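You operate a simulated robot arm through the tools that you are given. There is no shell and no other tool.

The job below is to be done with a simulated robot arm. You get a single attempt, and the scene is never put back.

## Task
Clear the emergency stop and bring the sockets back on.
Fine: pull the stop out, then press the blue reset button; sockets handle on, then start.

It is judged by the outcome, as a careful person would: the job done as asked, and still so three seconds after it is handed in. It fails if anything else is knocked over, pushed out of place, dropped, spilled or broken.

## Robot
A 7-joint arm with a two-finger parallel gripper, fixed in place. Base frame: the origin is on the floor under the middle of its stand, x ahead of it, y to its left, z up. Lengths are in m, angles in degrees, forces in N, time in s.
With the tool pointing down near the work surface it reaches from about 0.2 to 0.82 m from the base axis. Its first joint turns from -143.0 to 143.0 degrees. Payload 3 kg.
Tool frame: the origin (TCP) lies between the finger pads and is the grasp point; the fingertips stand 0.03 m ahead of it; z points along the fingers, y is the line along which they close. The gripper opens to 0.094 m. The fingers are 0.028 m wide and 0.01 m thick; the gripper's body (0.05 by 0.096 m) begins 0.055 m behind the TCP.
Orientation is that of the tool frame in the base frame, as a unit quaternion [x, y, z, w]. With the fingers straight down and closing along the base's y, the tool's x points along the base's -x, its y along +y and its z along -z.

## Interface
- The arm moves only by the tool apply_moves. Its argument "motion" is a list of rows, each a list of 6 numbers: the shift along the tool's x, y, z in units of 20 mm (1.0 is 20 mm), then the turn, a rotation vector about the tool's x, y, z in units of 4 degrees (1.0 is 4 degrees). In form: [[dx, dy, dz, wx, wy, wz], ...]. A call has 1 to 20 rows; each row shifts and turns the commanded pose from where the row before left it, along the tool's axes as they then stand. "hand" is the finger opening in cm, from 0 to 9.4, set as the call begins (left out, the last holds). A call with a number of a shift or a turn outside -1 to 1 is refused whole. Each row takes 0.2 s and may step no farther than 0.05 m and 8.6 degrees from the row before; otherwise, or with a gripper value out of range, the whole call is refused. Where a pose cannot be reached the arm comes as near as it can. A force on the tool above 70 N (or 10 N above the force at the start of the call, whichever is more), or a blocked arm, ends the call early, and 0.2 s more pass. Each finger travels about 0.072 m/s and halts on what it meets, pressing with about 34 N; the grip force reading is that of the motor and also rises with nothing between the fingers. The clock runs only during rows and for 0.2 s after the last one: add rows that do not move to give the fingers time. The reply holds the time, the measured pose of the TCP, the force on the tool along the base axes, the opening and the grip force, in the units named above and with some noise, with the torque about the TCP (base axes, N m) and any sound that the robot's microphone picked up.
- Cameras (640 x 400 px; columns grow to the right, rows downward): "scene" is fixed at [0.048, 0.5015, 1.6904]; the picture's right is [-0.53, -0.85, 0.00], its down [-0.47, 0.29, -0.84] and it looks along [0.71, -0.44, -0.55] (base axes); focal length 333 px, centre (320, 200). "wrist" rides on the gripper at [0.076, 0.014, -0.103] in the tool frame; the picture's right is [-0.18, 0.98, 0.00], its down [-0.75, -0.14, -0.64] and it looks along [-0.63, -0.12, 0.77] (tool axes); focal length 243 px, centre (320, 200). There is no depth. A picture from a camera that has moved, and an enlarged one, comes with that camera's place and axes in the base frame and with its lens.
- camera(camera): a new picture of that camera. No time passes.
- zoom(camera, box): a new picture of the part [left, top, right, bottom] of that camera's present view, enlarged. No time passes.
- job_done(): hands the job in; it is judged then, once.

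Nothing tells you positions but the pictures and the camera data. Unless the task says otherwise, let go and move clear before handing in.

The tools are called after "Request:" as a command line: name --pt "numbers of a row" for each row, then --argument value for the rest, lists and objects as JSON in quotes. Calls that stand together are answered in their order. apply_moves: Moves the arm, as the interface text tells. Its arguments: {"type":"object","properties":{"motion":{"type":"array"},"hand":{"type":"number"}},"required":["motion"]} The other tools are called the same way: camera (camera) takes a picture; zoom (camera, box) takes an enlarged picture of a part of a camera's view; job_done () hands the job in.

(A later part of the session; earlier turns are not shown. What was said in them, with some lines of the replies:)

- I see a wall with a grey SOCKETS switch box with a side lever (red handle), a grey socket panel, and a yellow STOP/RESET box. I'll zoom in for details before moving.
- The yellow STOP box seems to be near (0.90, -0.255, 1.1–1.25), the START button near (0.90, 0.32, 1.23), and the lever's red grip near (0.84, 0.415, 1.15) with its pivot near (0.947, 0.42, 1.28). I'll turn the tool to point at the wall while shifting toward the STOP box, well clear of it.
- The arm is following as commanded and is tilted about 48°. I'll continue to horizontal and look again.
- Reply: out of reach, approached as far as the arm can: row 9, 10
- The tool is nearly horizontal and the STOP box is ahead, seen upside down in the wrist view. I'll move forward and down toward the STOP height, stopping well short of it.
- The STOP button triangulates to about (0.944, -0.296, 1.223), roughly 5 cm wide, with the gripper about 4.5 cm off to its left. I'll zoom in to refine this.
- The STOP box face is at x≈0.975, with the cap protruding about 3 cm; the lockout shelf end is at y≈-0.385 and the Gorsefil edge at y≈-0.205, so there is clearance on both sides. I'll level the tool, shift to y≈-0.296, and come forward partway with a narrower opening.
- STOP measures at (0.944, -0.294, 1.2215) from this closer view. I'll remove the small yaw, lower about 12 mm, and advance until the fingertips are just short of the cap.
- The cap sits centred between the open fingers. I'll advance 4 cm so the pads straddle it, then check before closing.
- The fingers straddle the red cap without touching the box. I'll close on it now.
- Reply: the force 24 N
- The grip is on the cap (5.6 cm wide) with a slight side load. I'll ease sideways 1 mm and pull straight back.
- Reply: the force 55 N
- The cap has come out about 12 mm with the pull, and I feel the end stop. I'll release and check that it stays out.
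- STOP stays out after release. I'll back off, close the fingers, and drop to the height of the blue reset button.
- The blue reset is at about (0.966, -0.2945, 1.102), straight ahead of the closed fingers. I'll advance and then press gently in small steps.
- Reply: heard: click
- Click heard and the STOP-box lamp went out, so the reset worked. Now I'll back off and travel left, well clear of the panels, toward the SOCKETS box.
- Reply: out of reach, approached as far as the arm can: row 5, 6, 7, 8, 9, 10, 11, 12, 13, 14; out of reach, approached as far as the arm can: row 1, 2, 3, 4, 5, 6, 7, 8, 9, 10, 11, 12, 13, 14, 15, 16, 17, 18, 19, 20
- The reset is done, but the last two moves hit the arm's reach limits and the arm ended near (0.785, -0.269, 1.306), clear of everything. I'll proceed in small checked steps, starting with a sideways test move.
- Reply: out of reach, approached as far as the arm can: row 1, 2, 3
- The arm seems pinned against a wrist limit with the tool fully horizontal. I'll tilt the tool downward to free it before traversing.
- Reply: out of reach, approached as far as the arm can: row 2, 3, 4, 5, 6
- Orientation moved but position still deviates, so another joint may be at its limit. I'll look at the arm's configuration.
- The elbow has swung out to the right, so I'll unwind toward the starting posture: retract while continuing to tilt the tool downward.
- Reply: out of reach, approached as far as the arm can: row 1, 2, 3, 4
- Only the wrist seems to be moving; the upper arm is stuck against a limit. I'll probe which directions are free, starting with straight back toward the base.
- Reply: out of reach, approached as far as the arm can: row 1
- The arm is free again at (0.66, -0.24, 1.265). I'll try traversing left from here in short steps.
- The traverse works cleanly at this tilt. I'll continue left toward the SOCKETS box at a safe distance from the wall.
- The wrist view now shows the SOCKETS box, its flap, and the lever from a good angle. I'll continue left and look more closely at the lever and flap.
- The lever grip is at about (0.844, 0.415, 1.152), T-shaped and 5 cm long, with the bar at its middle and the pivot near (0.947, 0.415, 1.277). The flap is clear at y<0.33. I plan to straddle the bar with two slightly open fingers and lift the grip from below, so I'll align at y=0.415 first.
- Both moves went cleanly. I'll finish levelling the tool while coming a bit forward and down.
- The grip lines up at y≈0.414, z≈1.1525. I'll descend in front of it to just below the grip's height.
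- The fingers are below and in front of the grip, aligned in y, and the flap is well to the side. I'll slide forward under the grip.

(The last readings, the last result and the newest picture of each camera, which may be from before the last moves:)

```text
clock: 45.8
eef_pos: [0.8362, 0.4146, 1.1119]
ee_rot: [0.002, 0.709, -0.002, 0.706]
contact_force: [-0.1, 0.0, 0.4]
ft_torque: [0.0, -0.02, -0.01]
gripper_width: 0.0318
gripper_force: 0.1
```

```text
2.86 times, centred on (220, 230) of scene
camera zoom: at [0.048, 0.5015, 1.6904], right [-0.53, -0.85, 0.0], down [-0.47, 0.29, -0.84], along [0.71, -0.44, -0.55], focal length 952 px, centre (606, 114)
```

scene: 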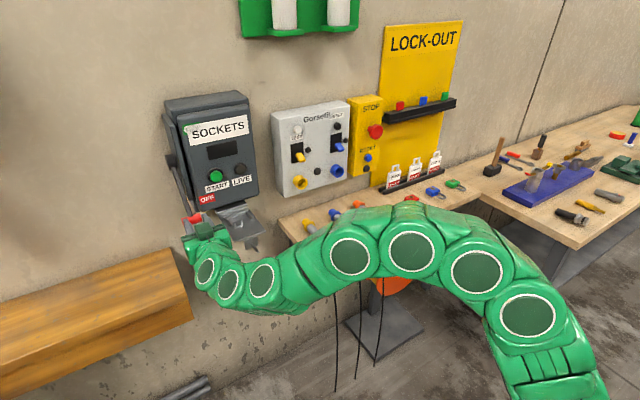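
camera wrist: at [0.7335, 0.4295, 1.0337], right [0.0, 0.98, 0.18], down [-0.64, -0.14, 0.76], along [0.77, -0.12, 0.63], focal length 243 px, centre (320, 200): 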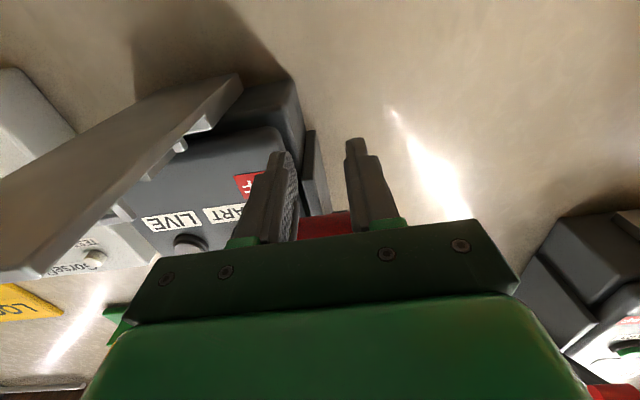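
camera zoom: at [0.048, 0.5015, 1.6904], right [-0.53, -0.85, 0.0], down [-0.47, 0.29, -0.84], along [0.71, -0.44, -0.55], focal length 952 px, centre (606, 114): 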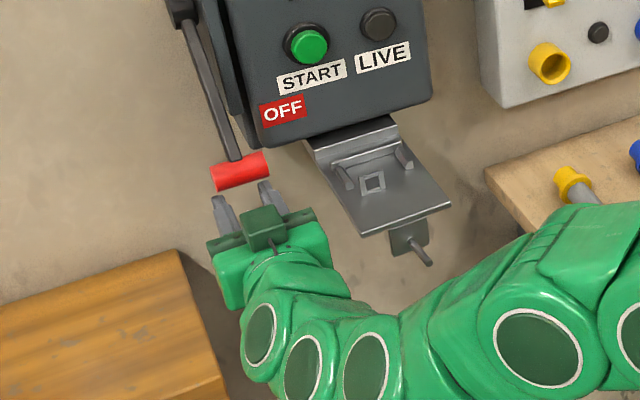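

The fingers are now under the grip, either side of the bar. I'll raise to touch and begin following the lever's arc, checking force after a few rows.

Request:
apply_moves --pt "-0.4 0 0 0 0 0" --pt "-0.35 0 0 0 0 0" --pt "-0.5 0 -0.5 0 0 0" --pt "-0.5 0 -0.5 0 0 0" --pt "0 0 0 0 0 0"

Request:
zoom --camera "scene" --box '[150, 140, 290, 280]'

Request:
camera --camera "wrist"

```text
clock: 47.0
eef_pos: [0.8159, 0.4161, 1.145]
ee_rot: [0.001, 0.709, -0.002, 0.705]
contact_force: [-3.6, -1.9, -6.6]
ft_torque: [0.15, 0.03, -0.08]
gripper_width: 0.0329
gripper_force: 0.3
```

```text
2.86 times, centred on (220, 210) of scene
camera zoom: at [0.048, 0.5015, 1.6904], right [-0.53, -0.85, 0.0], down [-0.47, 0.29, -0.84], along [0.71, -0.44, -0.55], focal length 952 px, centre (606, 171)
```

zoom: 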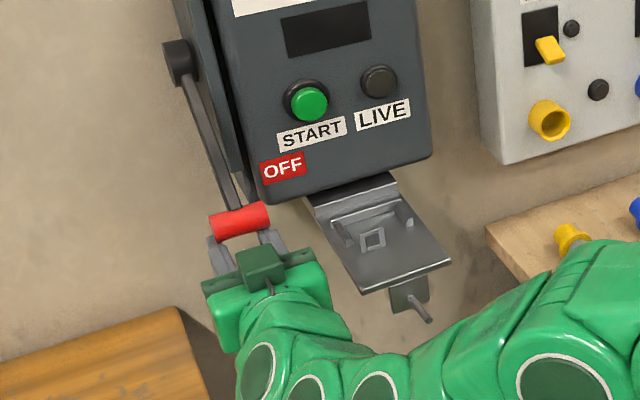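

```text
taken
camera wrist: at [0.7133, 0.4307, 1.068], right [0.0, 0.98, 0.18], down [-0.64, -0.14, 0.76], along [0.77, -0.12, 0.63], focal length 243 px, centre (320, 200)
```

wrist: 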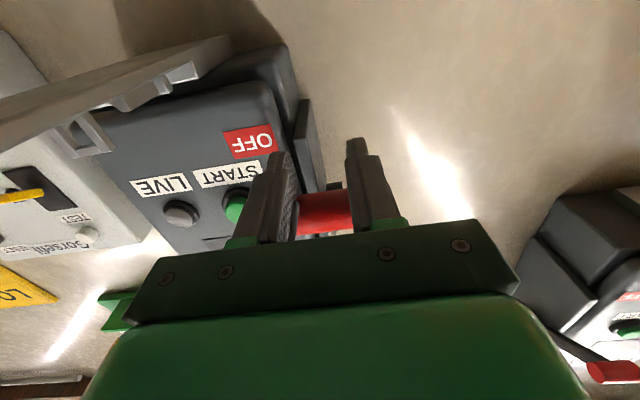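

The lever is lifting with light force (~7 N). I'll continue along the arc.

Request:
apply_moves --pt "-0.58 0 -0.405 0 0 0" --pt "-0.58 0 -0.405 0 0 0" --pt "-0.64 0 -0.3 0 0 0" --pt "-0.64 0 -0.3 0 0 0" --pt "0 0 0 0 0 0"

Request:
zoom --camera "scene" --box '[150, 120, 290, 260]'

Request:
camera --camera "wrist"

```text
clock: 48.2
eef_pos: [0.7883, 0.4155, 1.1956]
ee_rot: [0.002, 0.708, -0.002, 0.706]
contact_force: [-0.1, 0.3, -0.9]
ft_torque: [0.01, -0.02, -0.03]
gripper_width: 0.032
gripper_force: 0.0
```

```text
2.86 times, centred on (220, 190) of scene
camera zoom: at [0.048, 0.5015, 1.6904], right [-0.53, -0.85, 0.0], down [-0.47, 0.29, -0.84], along [0.71, -0.44, -0.55], focal length 952 px, centre (606, 229)
```

zoom: 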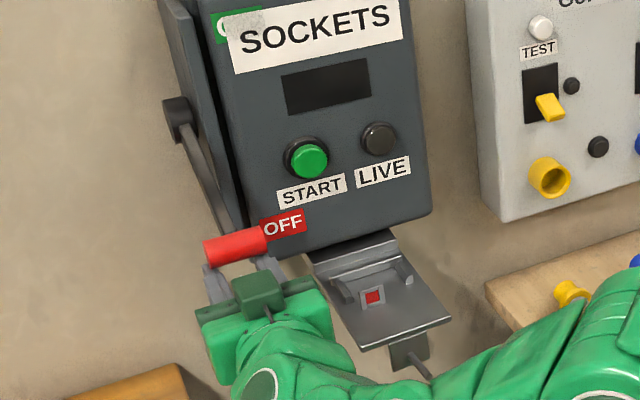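

```text
taken
camera wrist: at [0.6856, 0.4301, 1.1174], right [0.0, 0.98, 0.18], down [-0.64, -0.14, 0.76], along [0.77, -0.12, 0.63], focal length 243 px, centre (320, 200)
```

wrist: 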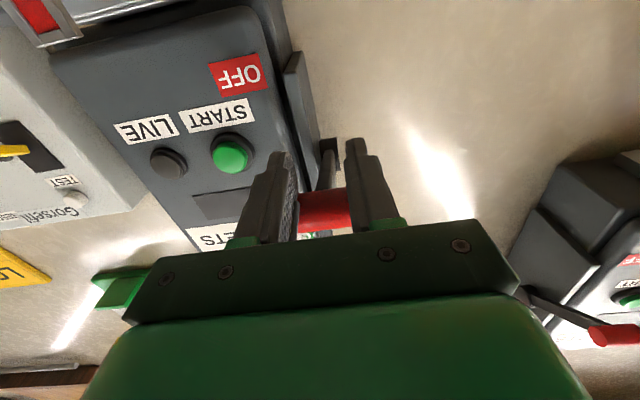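

The lever is following. A red tag has appeared in the flap's little window, so I'll look at that closely before continuing.

Request:
zoom --camera "scene" --box '[205, 180, 275, 250]'

Request:
zoom --camera "wrist" --box '[0, 0, 200, 130]'

Request:
zoom --camera "wrist" --box '[230, 100, 420, 240]'

```text
5.71 times, centred on (240, 215) of scene
camera zoom: at [0.048, 0.5015, 1.6904], right [-0.53, -0.85, 0.0], down [-0.47, 0.29, -0.84], along [0.71, -0.44, -0.55], focal length 1904 px, centre (777, 114)
```

zoom: 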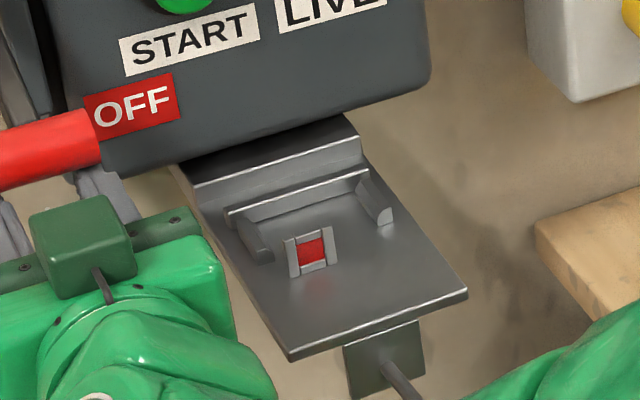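

```text
3.08 times, centred on (100, 65) of wrist
camera zoom: at [0.6856, 0.4301, 1.1174], right [0.0, 0.98, 0.18], down [-0.64, -0.14, 0.76], along [0.77, -0.12, 0.63], focal length 746 px, centre (997, 615)
```

zoom: 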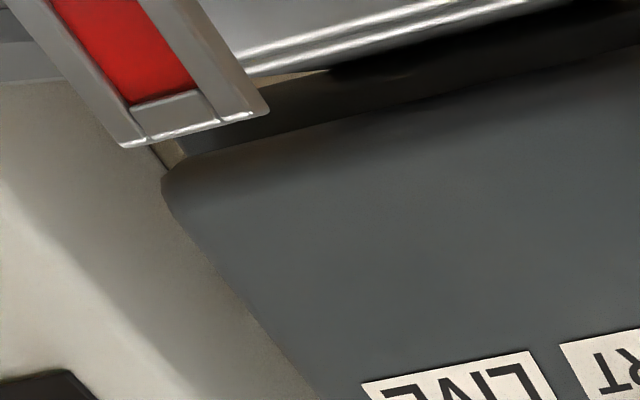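

```text
2.86 times, centred on (325, 170) of wrist
camera zoom: at [0.6856, 0.4301, 1.1174], right [0.0, 0.98, 0.18], down [-0.64, -0.14, 0.76], along [0.77, -0.12, 0.63], focal length 693 px, centre (306, 286)
```

zoom: 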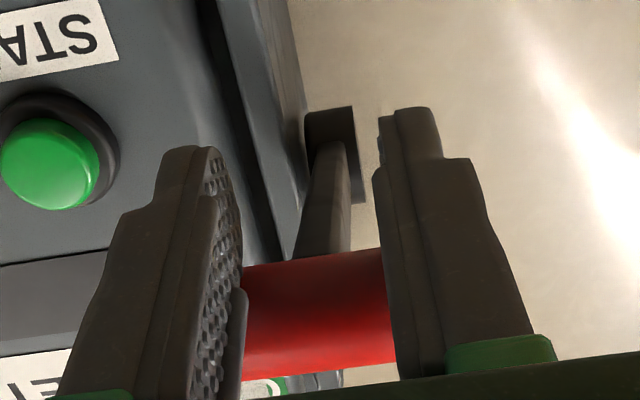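

The red tag looks like the lock-out slot being blocked once the handle leaves OFF, which is a normal interlock. I'll continue lifting along the arc.

Request:
apply_moves --pt "-0.68 0 -0.18 0 0 0" --pt "-0.68 0 -0.18 0 0 0" --pt "-0.7 0 -0.06 0 0 0" --pt "-0.7 0 -0.06 0 0 0" --pt "0 0 0 0 0 0"

Request:
zoom --camera "scene" --box '[130, 90, 290, 250]'

Request:
camera --camera "wrist"

```text
clock: 49.4
eef_pos: [0.7792, 0.4145, 1.2489]
ee_rot: [0.001, 0.708, -0.001, 0.706]
contact_force: [1.1, -0.9, -2.1]
ft_torque: [0.06, 0.01, 0.02]
gripper_width: 0.0316
gripper_force: 0.1
```

```text
2.50 times, centred on (210, 170) of scene
camera zoom: at [0.048, 0.5015, 1.6904], right [-0.53, -0.85, 0.0], down [-0.47, 0.29, -0.84], along [0.71, -0.44, -0.55], focal length 833 px, centre (595, 275)
```

zoom: 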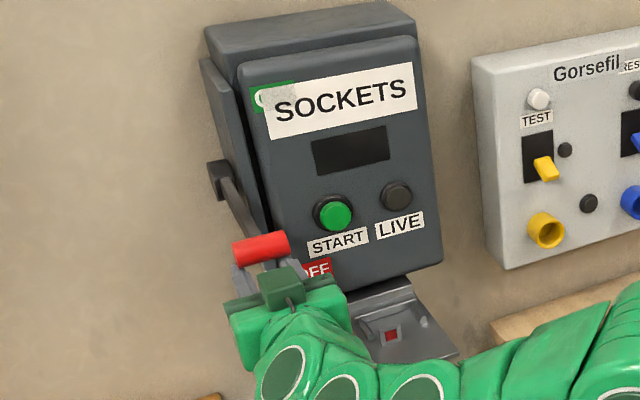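

```text
taken
camera wrist: at [0.6761, 0.4301, 1.1717], right [0.0, 0.98, 0.18], down [-0.64, -0.14, 0.76], along [0.77, -0.12, 0.63], focal length 243 px, centre (320, 200)
```

wrist: 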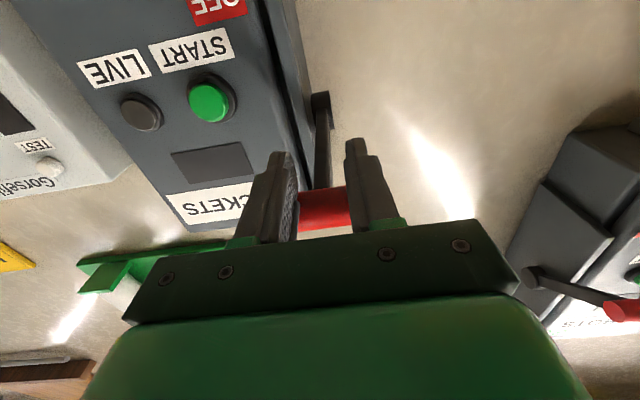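

The lever is now about horizontal and the bar sits centred between the fingers. I'll continue the upper half of the arc, moving inward toward the wall.

Request:
apply_moves --pt "-0.7 0 0.06 0 0 0" --pt "-0.7 0 0.06 0 0 0" --pt "-0.68 0 0.18 0 0 0" --pt "-0.68 0 0.18 0 0 0" --pt "0 0 0 0 0 0"

Request:
zoom --camera "scene" --box '[130, 70, 290, 230]'

Request:
camera --camera "wrist"

```text
clock: 50.6
eef_pos: [0.7887, 0.414, 1.3068]
ee_rot: [0.001, 0.708, -0.001, 0.706]
contact_force: [0.2, 0.2, -1.5]
ft_torque: [0.03, 0.04, 0.03]
gripper_width: 0.0318
gripper_force: 0.1
```

```text
2.50 times, centred on (210, 150) of scene
camera zoom: at [0.048, 0.5015, 1.6904], right [-0.53, -0.85, 0.0], down [-0.47, 0.29, -0.84], along [0.71, -0.44, -0.55], focal length 833 px, centre (595, 325)
```

zoom: 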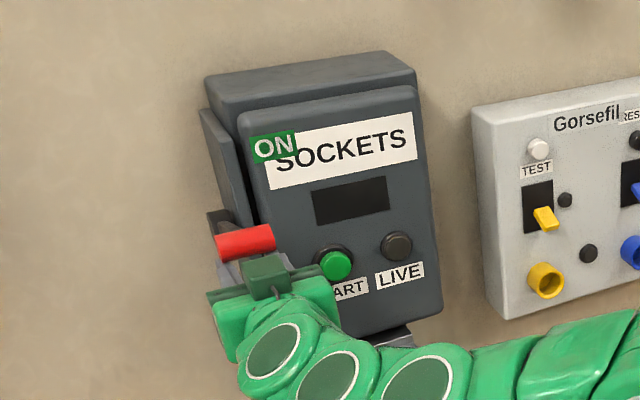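

```text
taken
camera wrist: at [0.686, 0.4287, 1.2274], right [0.0, 0.98, 0.18], down [-0.64, -0.14, 0.76], along [0.77, -0.12, 0.63], focal length 243 px, centre (320, 200)
```

wrist: 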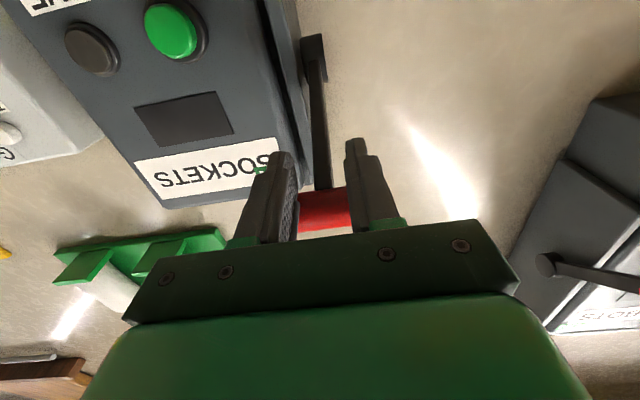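

The handle is past halfway and heading to ON. I'll continue up and inward.

Request:
apply_moves --pt "-0.64 0 0.3 0 0 0" --pt "-0.64 0 0.3 0 0 0" --pt "-0.58 0 0.405 0 0 0" --pt "-0.58 0 0.405 0 0 0" --pt "0 0 0 0 0 0"

Request:
zoom --camera "scene" --box '[130, 50, 290, 210]'

Request:
camera --camera "wrist"

```text
clock: 51.8
eef_pos: [0.8173, 0.4147, 1.3531]
ee_rot: [0.001, 0.709, -0.001, 0.705]
contact_force: [0.2, 1.0, -3.6]
ft_torque: [0.04, 0.01, -0.03]
gripper_width: 0.0314
gripper_force: 0.0
```

```text
2.50 times, centred on (210, 130) of scene
camera zoom: at [0.048, 0.5015, 1.6904], right [-0.53, -0.85, 0.0], down [-0.47, 0.29, -0.84], along [0.71, -0.44, -0.55], focal length 833 px, centre (595, 375)
```

zoom: 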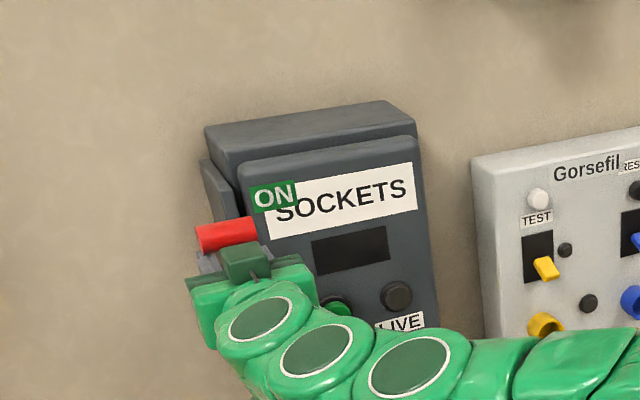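

```text
taken
camera wrist: at [0.7135, 0.4289, 1.2754], right [0.0, 0.98, 0.18], down [-0.64, -0.14, 0.76], along [0.77, -0.12, 0.63], focal length 243 px, centre (320, 200)
```

wrist: 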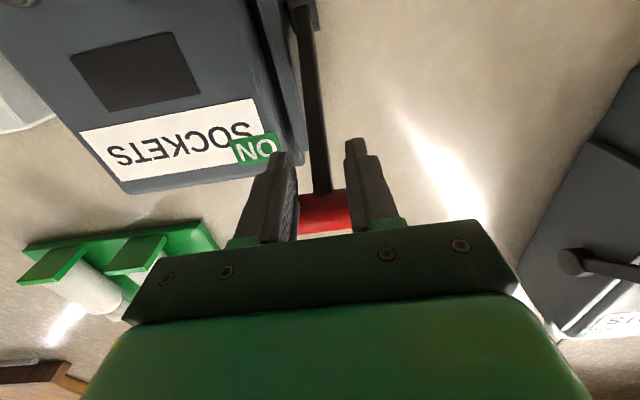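

The handle is at roughly 40° above horizontal. I'll push the last part in small steps, listening for a click or end stop.

Request:
apply_moves --pt "-0.5 0 0.5 0 0 0" --pt "-0.5 0 0.5 0 0 0" --pt "0 0 0 0 0 0"

Request:
zoom --camera "scene" --box '[130, 50, 290, 210]'

Request:
camera --camera "wrist"

```text
clock: 52.6
eef_pos: [0.8371, 0.4136, 1.3713]
ee_rot: [0.0, 0.71, -0.001, 0.704]
contact_force: [-2.9, 1.4, -16.3]
ft_torque: [0.13, 0.07, 0.2]
gripper_width: 0.0317
gripper_force: 0.0
```

```text
2.50 times, centred on (210, 130) of scene
camera zoom: at [0.048, 0.5015, 1.6904], right [-0.53, -0.85, 0.0], down [-0.47, 0.29, -0.84], along [0.71, -0.44, -0.55], focal length 833 px, centre (595, 375)
```

zoom: 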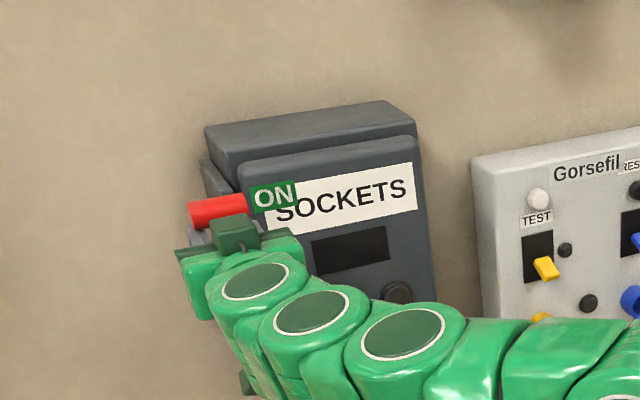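

```text
taken
camera wrist: at [0.7335, 0.4289, 1.2934], right [0.0, 0.98, 0.18], down [-0.64, -0.14, 0.76], along [0.77, -0.12, 0.63], focal length 243 px, centre (320, 200)
```

wrist: 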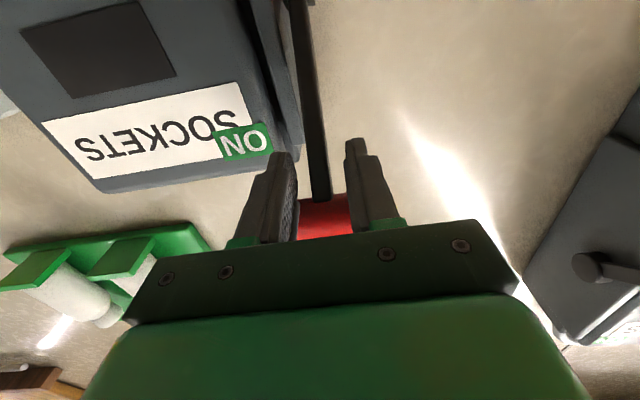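

Resistance has risen to 16 N, suggesting the end stop or a detent. I'll push a little more to be sure it seats.

Request:
apply_moves --pt "-0.2 0 0.2 0 0 0" --pt "-0.2 0 0.2 0 0 0" --pt "0 0 0 0 0 0"

Request:
zoom --camera "scene" --box '[130, 50, 290, 210]'

```text
clock: 53.1
eef_pos: [0.8433, 0.4164, 1.3691]
ee_rot: [-0.001, 0.711, 0.0, 0.703]
contact_force: [1.2, 0.1, -3.0]
ft_torque: [0.11, 0.03, 0.01]
gripper_width: 0.0323
gripper_force: 0.5
stopped in row 2: the force on the tool passed its limit at 72 N (the readings are from after the stop); the commanded pose is now the measured one
```

```text
2.50 times, centred on (210, 130) of scene
camera zoom: at [0.048, 0.5015, 1.6904], right [-0.53, -0.85, 0.0], down [-0.47, 0.29, -0.84], along [0.71, -0.44, -0.55], focal length 833 px, centre (595, 375)
```

zoom: 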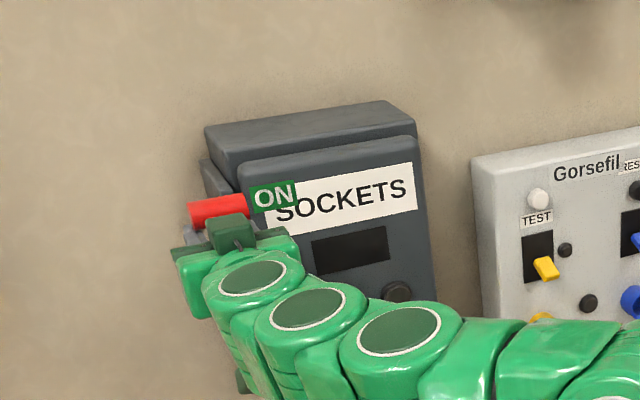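

The lever reached a firm end stop in the ON position. I'll ease down off the grip and check it stays put.

Request:
apply_moves --pt "0.3 0 0 0 0 0" --pt "0.3 0 0 0 0 0" --pt "0 0 -0.5 0 0 0" --pt "0 0 -0.5 0 0 0" --pt "0 0 0 0 0 0"

Request:
zoom --camera "scene" --box '[130, 50, 290, 210]'

Request:
camera --camera "wrist"

```text
clock: 54.3
eef_pos: [0.8222, 0.4159, 1.3591]
ee_rot: [0.0, 0.712, -0.001, 0.702]
contact_force: [-0.1, 0.9, 0.2]
ft_torque: [0.0, 0.01, 0.03]
gripper_width: 0.0321
gripper_force: 0.0
```

```text
2.50 times, centred on (210, 130) of scene
camera zoom: at [0.048, 0.5015, 1.6904], right [-0.53, -0.85, 0.0], down [-0.47, 0.29, -0.84], along [0.71, -0.44, -0.55], focal length 833 px, centre (595, 375)
```

zoom: 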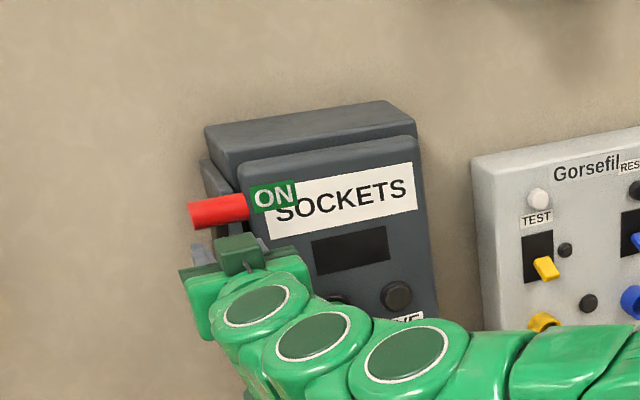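

```text
taken
camera wrist: at [0.718, 0.4309, 1.2821], right [0.0, 0.98, 0.18], down [-0.63, -0.14, 0.76], along [0.77, -0.12, 0.62], focal length 243 px, centre (320, 200)
```

wrist: 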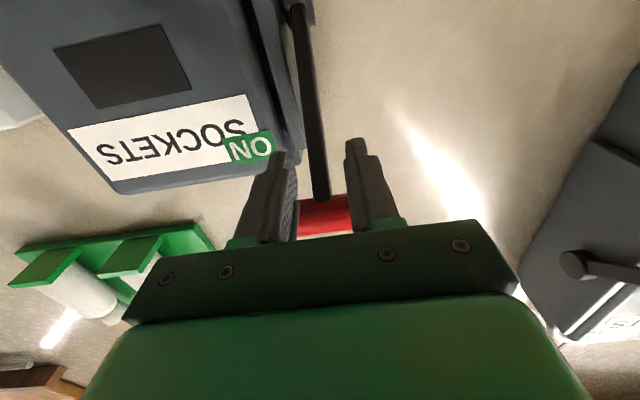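

The handle stays up at ON. I'll back out, close the fingers, and move in front of the green START button near (0.898, 0.32, 1.227).

Request:
apply_moves --pt "0 0 -1 0 0 0" --pt "0 0 -1 0 0 0" --pt "0 0 -1 0 0 0" --pt "0 0 0 0 0 0"

Request:
apply_moves --pt "1 -0.6 0 0 0 0" --pt "1 -0.6 0 0 0 0" --pt "1 -0.6 0 0 0 0" --hand 0

```text
clock: 55.3
eef_pos: [0.7619, 0.4147, 1.3595]
ee_rot: [-0.001, 0.712, -0.001, 0.702]
contact_force: [-0.5, -0.3, 0.9]
ft_torque: [0.0, 0.0, 0.02]
gripper_width: 0.0319
gripper_force: 0.1
```

```text
clock: 56.1
eef_pos: [0.7624, 0.3809, 1.2985]
ee_rot: [0.0, 0.711, -0.001, 0.703]
contact_force: [0.3, 0.2, 0.5]
ft_torque: [-0.02, 0.02, -0.02]
gripper_width: 0.0
gripper_force: 33.0
```

Request:
apply_moves --pt "1 -0.8 0 0 0 0" --pt "1 -0.8 0 0 0 0" --pt "1 -0.8 0 0 0 0" --pt "0.5 -0.65 0 0 0 0" --pt "0 0 0 0 0 0"

Request:
camera --camera "wrist"

Request:
camera --camera "scene"

```text
clock: 57.3
eef_pos: [0.759, 0.3194, 1.229]
ee_rot: [-0.001, 0.711, 0.0, 0.703]
contact_force: [-0.1, -0.2, 0.0]
ft_torque: [-0.02, -0.01, 0.01]
gripper_width: 0.0
gripper_force: 33.4
```

```text
taken
camera wrist: at [0.6553, 0.3332, 1.1529], right [0.0, 0.98, 0.18], down [-0.63, -0.14, 0.76], along [0.77, -0.12, 0.62], focal length 243 px, centre (320, 200)
```

wrist: 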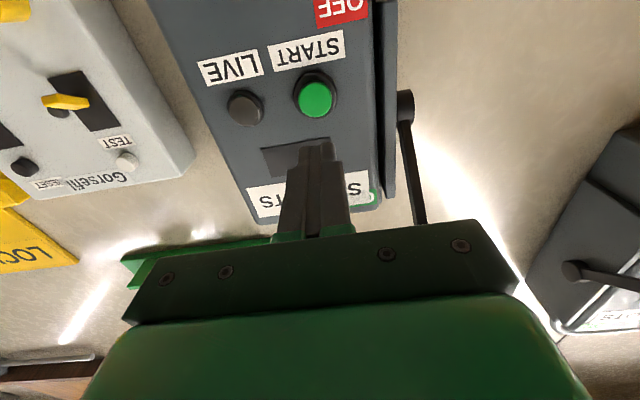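

```text
taken
```

scene: 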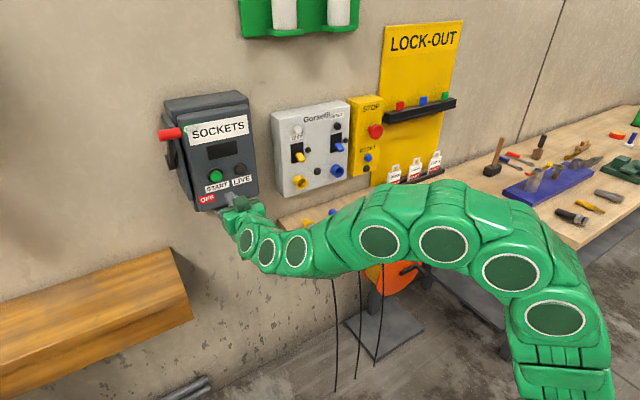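

START shows just ahead and slightly lower in the view. I'll zoom to refine its position before pressing.

Request:
zoom --camera "scene" --box '[190, 140, 270, 220]'

Request:
zoom --camera "wrist" --box '[230, 40, 400, 180]'

```text
5.00 times, centred on (230, 180) of scene
camera zoom: at [0.048, 0.5015, 1.6904], right [-0.53, -0.85, 0.0], down [-0.47, 0.29, -0.84], along [0.71, -0.44, -0.55], focal length 1666 px, centre (770, 300)
```

zoom: 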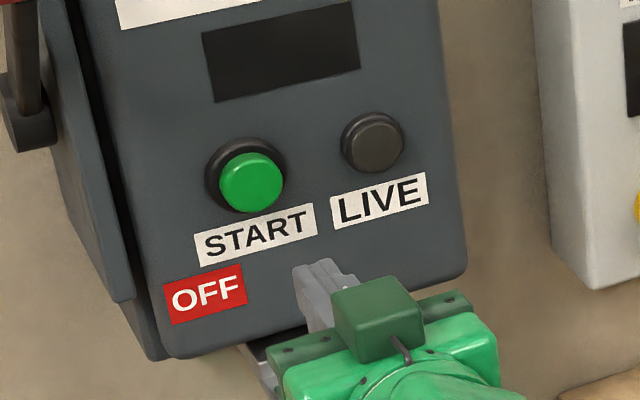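

```text
2.86 times, centred on (315, 110) of wrist
camera zoom: at [0.6553, 0.3332, 1.1529], right [0.0, 0.98, 0.18], down [-0.63, -0.14, 0.76], along [0.77, -0.12, 0.62], focal length 693 px, centre (334, 457)
```

zoom: 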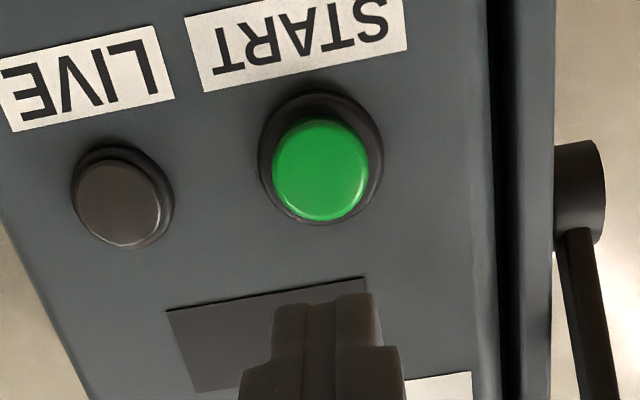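

START's front face is at about (0.905, 0.315, 1.226). I'll shift slightly, approach, and press in small steps.

Request:
apply_moves --pt "0.12 -0.22 0 0 0 0" --pt "0 0 1 0 0 0" --pt "0 0 1 0 0 0" --pt "0 0 1 0 0 0" --pt "0 0 1 0 0 0" --pt "0 0 0.8 0 0 0" --pt "0 0 0 0 0 0"

Request:
camera --camera "wrist"

Request:
zoom --camera "scene" --box '[180, 130, 280, 230]'

```text
clock: 58.9
eef_pos: [0.8555, 0.3144, 1.2262]
ee_rot: [-0.001, 0.712, -0.001, 0.702]
contact_force: [-0.5, 0.0, -0.2]
ft_torque: [0.01, 0.01, 0.0]
gripper_width: 0.0
gripper_force: 33.0
```

```text
taken
camera wrist: at [0.7518, 0.3293, 1.149], right [0.0, 0.98, 0.18], down [-0.63, -0.14, 0.76], along [0.78, -0.12, 0.62], focal length 243 px, centre (320, 200)
```

wrist: 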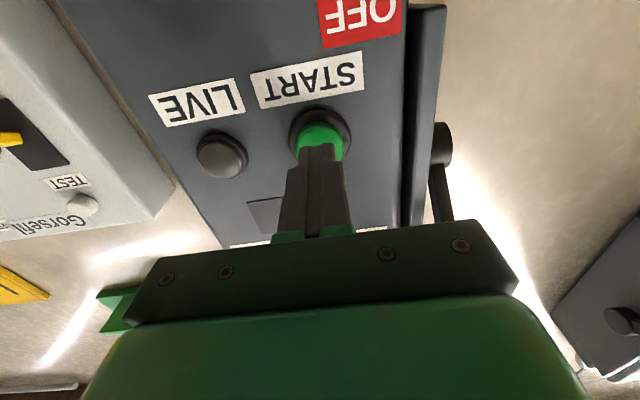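

```text
4.00 times, centred on (230, 180) of scene
camera zoom: at [0.048, 0.5015, 1.6904], right [-0.53, -0.85, 0.0], down [-0.47, 0.29, -0.84], along [0.71, -0.44, -0.55], focal length 1333 px, centre (680, 280)
```

zoom: 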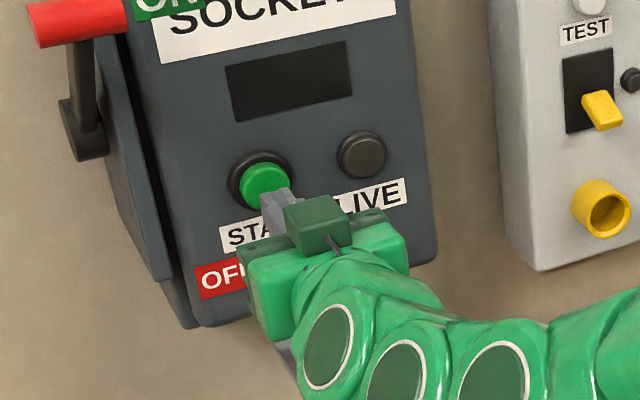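

The fingertips are about 2 cm from START and well centred. I'll press gently in small steps.

Request:
apply_moves --pt "0 0 0.4 0 0 0" --pt "0 0 0.3 0 0 0" --pt "0 0 0.25 0 0 0" --pt "0 0 0.2 0 0 0" --pt "0 0 0 0 0 0"

Request:
zoom --camera "scene" --box '[180, 130, 280, 230]'

Request:
camera --camera "wrist"

```text
clock: 60.1
eef_pos: [0.878, 0.3153, 1.2242]
ee_rot: [-0.001, 0.712, -0.002, 0.702]
contact_force: [-8.5, 2.6, -0.3]
ft_torque: [-0.09, -0.06, 0.05]
gripper_width: 0.0001
gripper_force: 33.0
heard: click
```

```text
4.00 times, centred on (230, 180) of scene
camera zoom: at [0.048, 0.5015, 1.6904], right [-0.53, -0.85, 0.0], down [-0.47, 0.29, -0.84], along [0.71, -0.44, -0.55], focal length 1333 px, centre (680, 280)
```

zoom: 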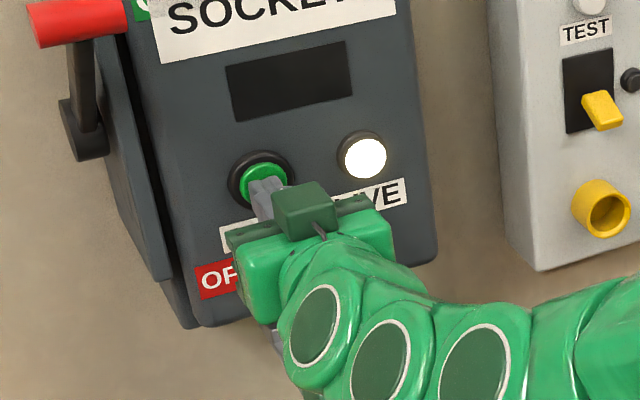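

```text
taken
camera wrist: at [0.7744, 0.33, 1.1483], right [0.0, 0.98, 0.18], down [-0.63, -0.14, 0.76], along [0.78, -0.12, 0.62], focal length 243 px, centre (320, 200)
```

wrist: 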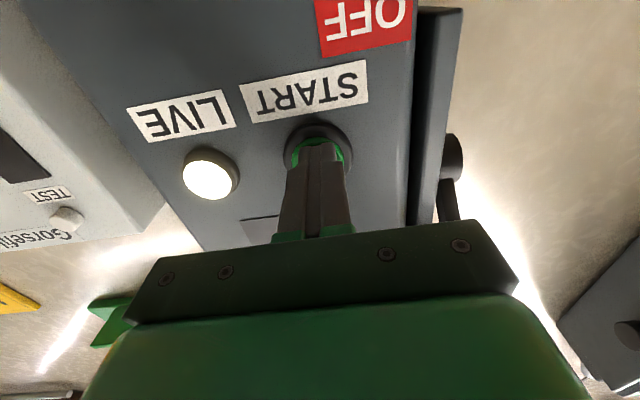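

Click heard and the LIVE lamp is lit. I'll back away and confirm it stays lit and everything is in place.

Request:
apply_moves --pt "0 0 -0.5 0 0 0" --pt "0 0 -1 0 0 0" --pt "0 0 -1 0 0 0" --pt "0 0 -1 0 0 0" --pt "0 0 -1 0 0 0" --pt "0 0 0 0 0 0"

Request:
camera --camera "scene"

Request:
camera --camera "wrist"

```text
clock: 61.5
eef_pos: [0.7867, 0.3155, 1.2262]
ee_rot: [-0.001, 0.712, 0.0, 0.702]
contact_force: [0.5, 0.7, -0.2]
ft_torque: [0.01, 0.0, 0.01]
gripper_width: 0.0
gripper_force: 33.4
```

```text
taken
```

scene: 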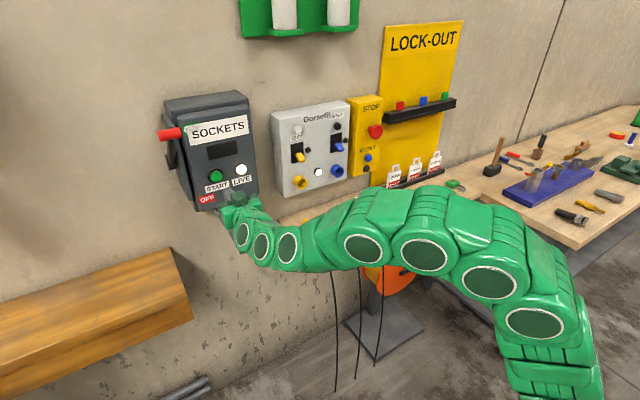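

```text
taken
camera wrist: at [0.6829, 0.3295, 1.15], right [0.0, 0.98, 0.18], down [-0.63, -0.14, 0.76], along [0.78, -0.12, 0.62], focal length 243 px, centre (320, 200)
```

wrist: 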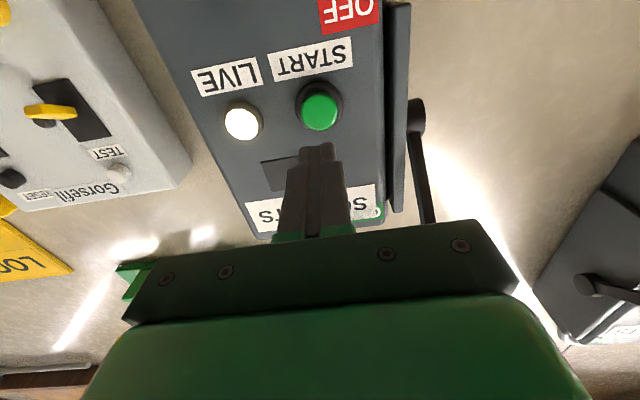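

LIVE stays lit and a lamp on the Gorsefil panel has come on too. I'll zoom to check all states.

Request:
zoom --camera "scene" --box '[260, 85, 400, 205]'

Request:
zoom --camera "scene" --box '[150, 80, 280, 220]'

```text
3.33 times, centred on (330, 145) of scene
camera zoom: at [0.048, 0.5015, 1.6904], right [-0.53, -0.85, 0.0], down [-0.47, 0.29, -0.84], along [0.71, -0.44, -0.55], focal length 1110 px, centre (287, 383)
```

zoom: 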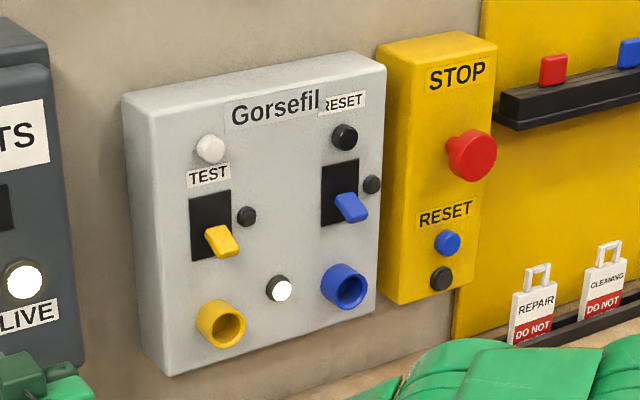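

```text
2.86 times, centred on (215, 150) of scene
camera zoom: at [0.048, 0.5015, 1.6904], right [-0.53, -0.85, 0.0], down [-0.47, 0.29, -0.84], along [0.71, -0.44, -0.55], focal length 952 px, centre (620, 343)
```

zoom: 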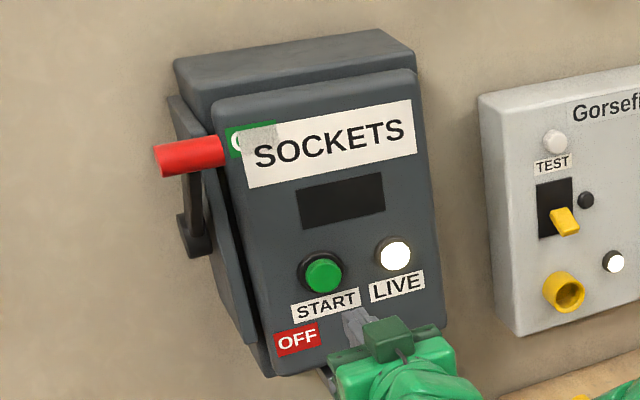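

STOP is out with its lamp off, the handle is at ON, LIVE is lit, and the socket panel supply lamp is lit. I'll back off a bit more and recheck after a short wait.

Request:
apply_moves --pt "-0.5 0 -0.5 0 0 0" --pt "-0.5 0 -0.5 0 0 0" --pt "-0.5 0 0 0 0 0" --pt "0 0 0 0 0 0" --pt "0 0 0 0 0 0" --pt "0 0 0 0 0 0" --pt "0 0 0 0 0 0" --pt "0 0 0 0 0 0" --pt "0 0 0 0 0 0" --pt "0 0 0 0 0 0" --pt "0 0 0 0 0 0" --pt "0 0 0 0 0 0" --pt "0 0 0 0 0 0" --pt "0 0 0 0 0 0"

Request:
camera --camera "scene"

```text
clock: 64.5
eef_pos: [0.7689, 0.3142, 1.2572]
ee_rot: [-0.001, 0.711, -0.001, 0.703]
contact_force: [0.9, 0.2, 0.4]
ft_torque: [-0.02, -0.01, 0.0]
gripper_width: 0.0002
gripper_force: 32.9
```

```text
taken
```

scene: 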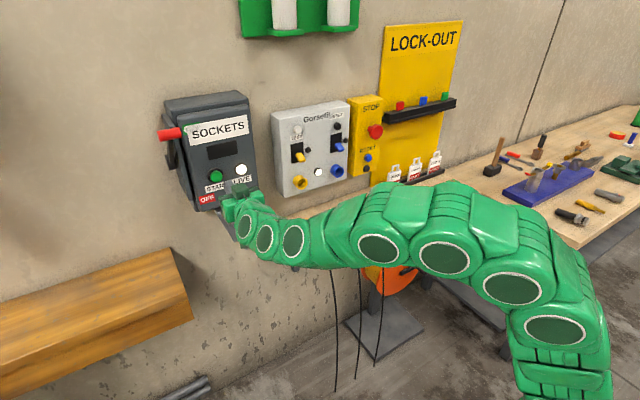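

After about three seconds everything holds: STOP is out and its lamp is off, the handle is at ON, and the LIVE and socket supply lamps are lit. The gripper is clear and no contact force shows, so I'm handing in.

Request:
job_done

```text
The job is handed in.
```

The emergency stop is cleared and the sockets are back on. After a last wait of about two seconds everything had held, and I then handed the job in.

- **Stop:** pulled out, and it stayed out after I let go.
- **Reset:** I pressed the blue button under the stop. It clicked and the lamp below it went out.
- **Sockets handle:** lifted from OFF to a firm end stop at ON, where it stays.
- **Start:** pressed with a click. The LIVE lamp lit, and so did a lamp on the Gorsefil socket panel.

I left the two switches on the Gorsefil panel as they were, since you didn't ask for them. The small lamps beside them are off.

While moving from the stop box to the sockets box, the arm hit its reach limits and drifted off its planned path. The force readings stayed near zero, so I don't think it touched anything. In the final picture the arm hid the plugs and padlocks on the bench, so I couldn't check those by eye.
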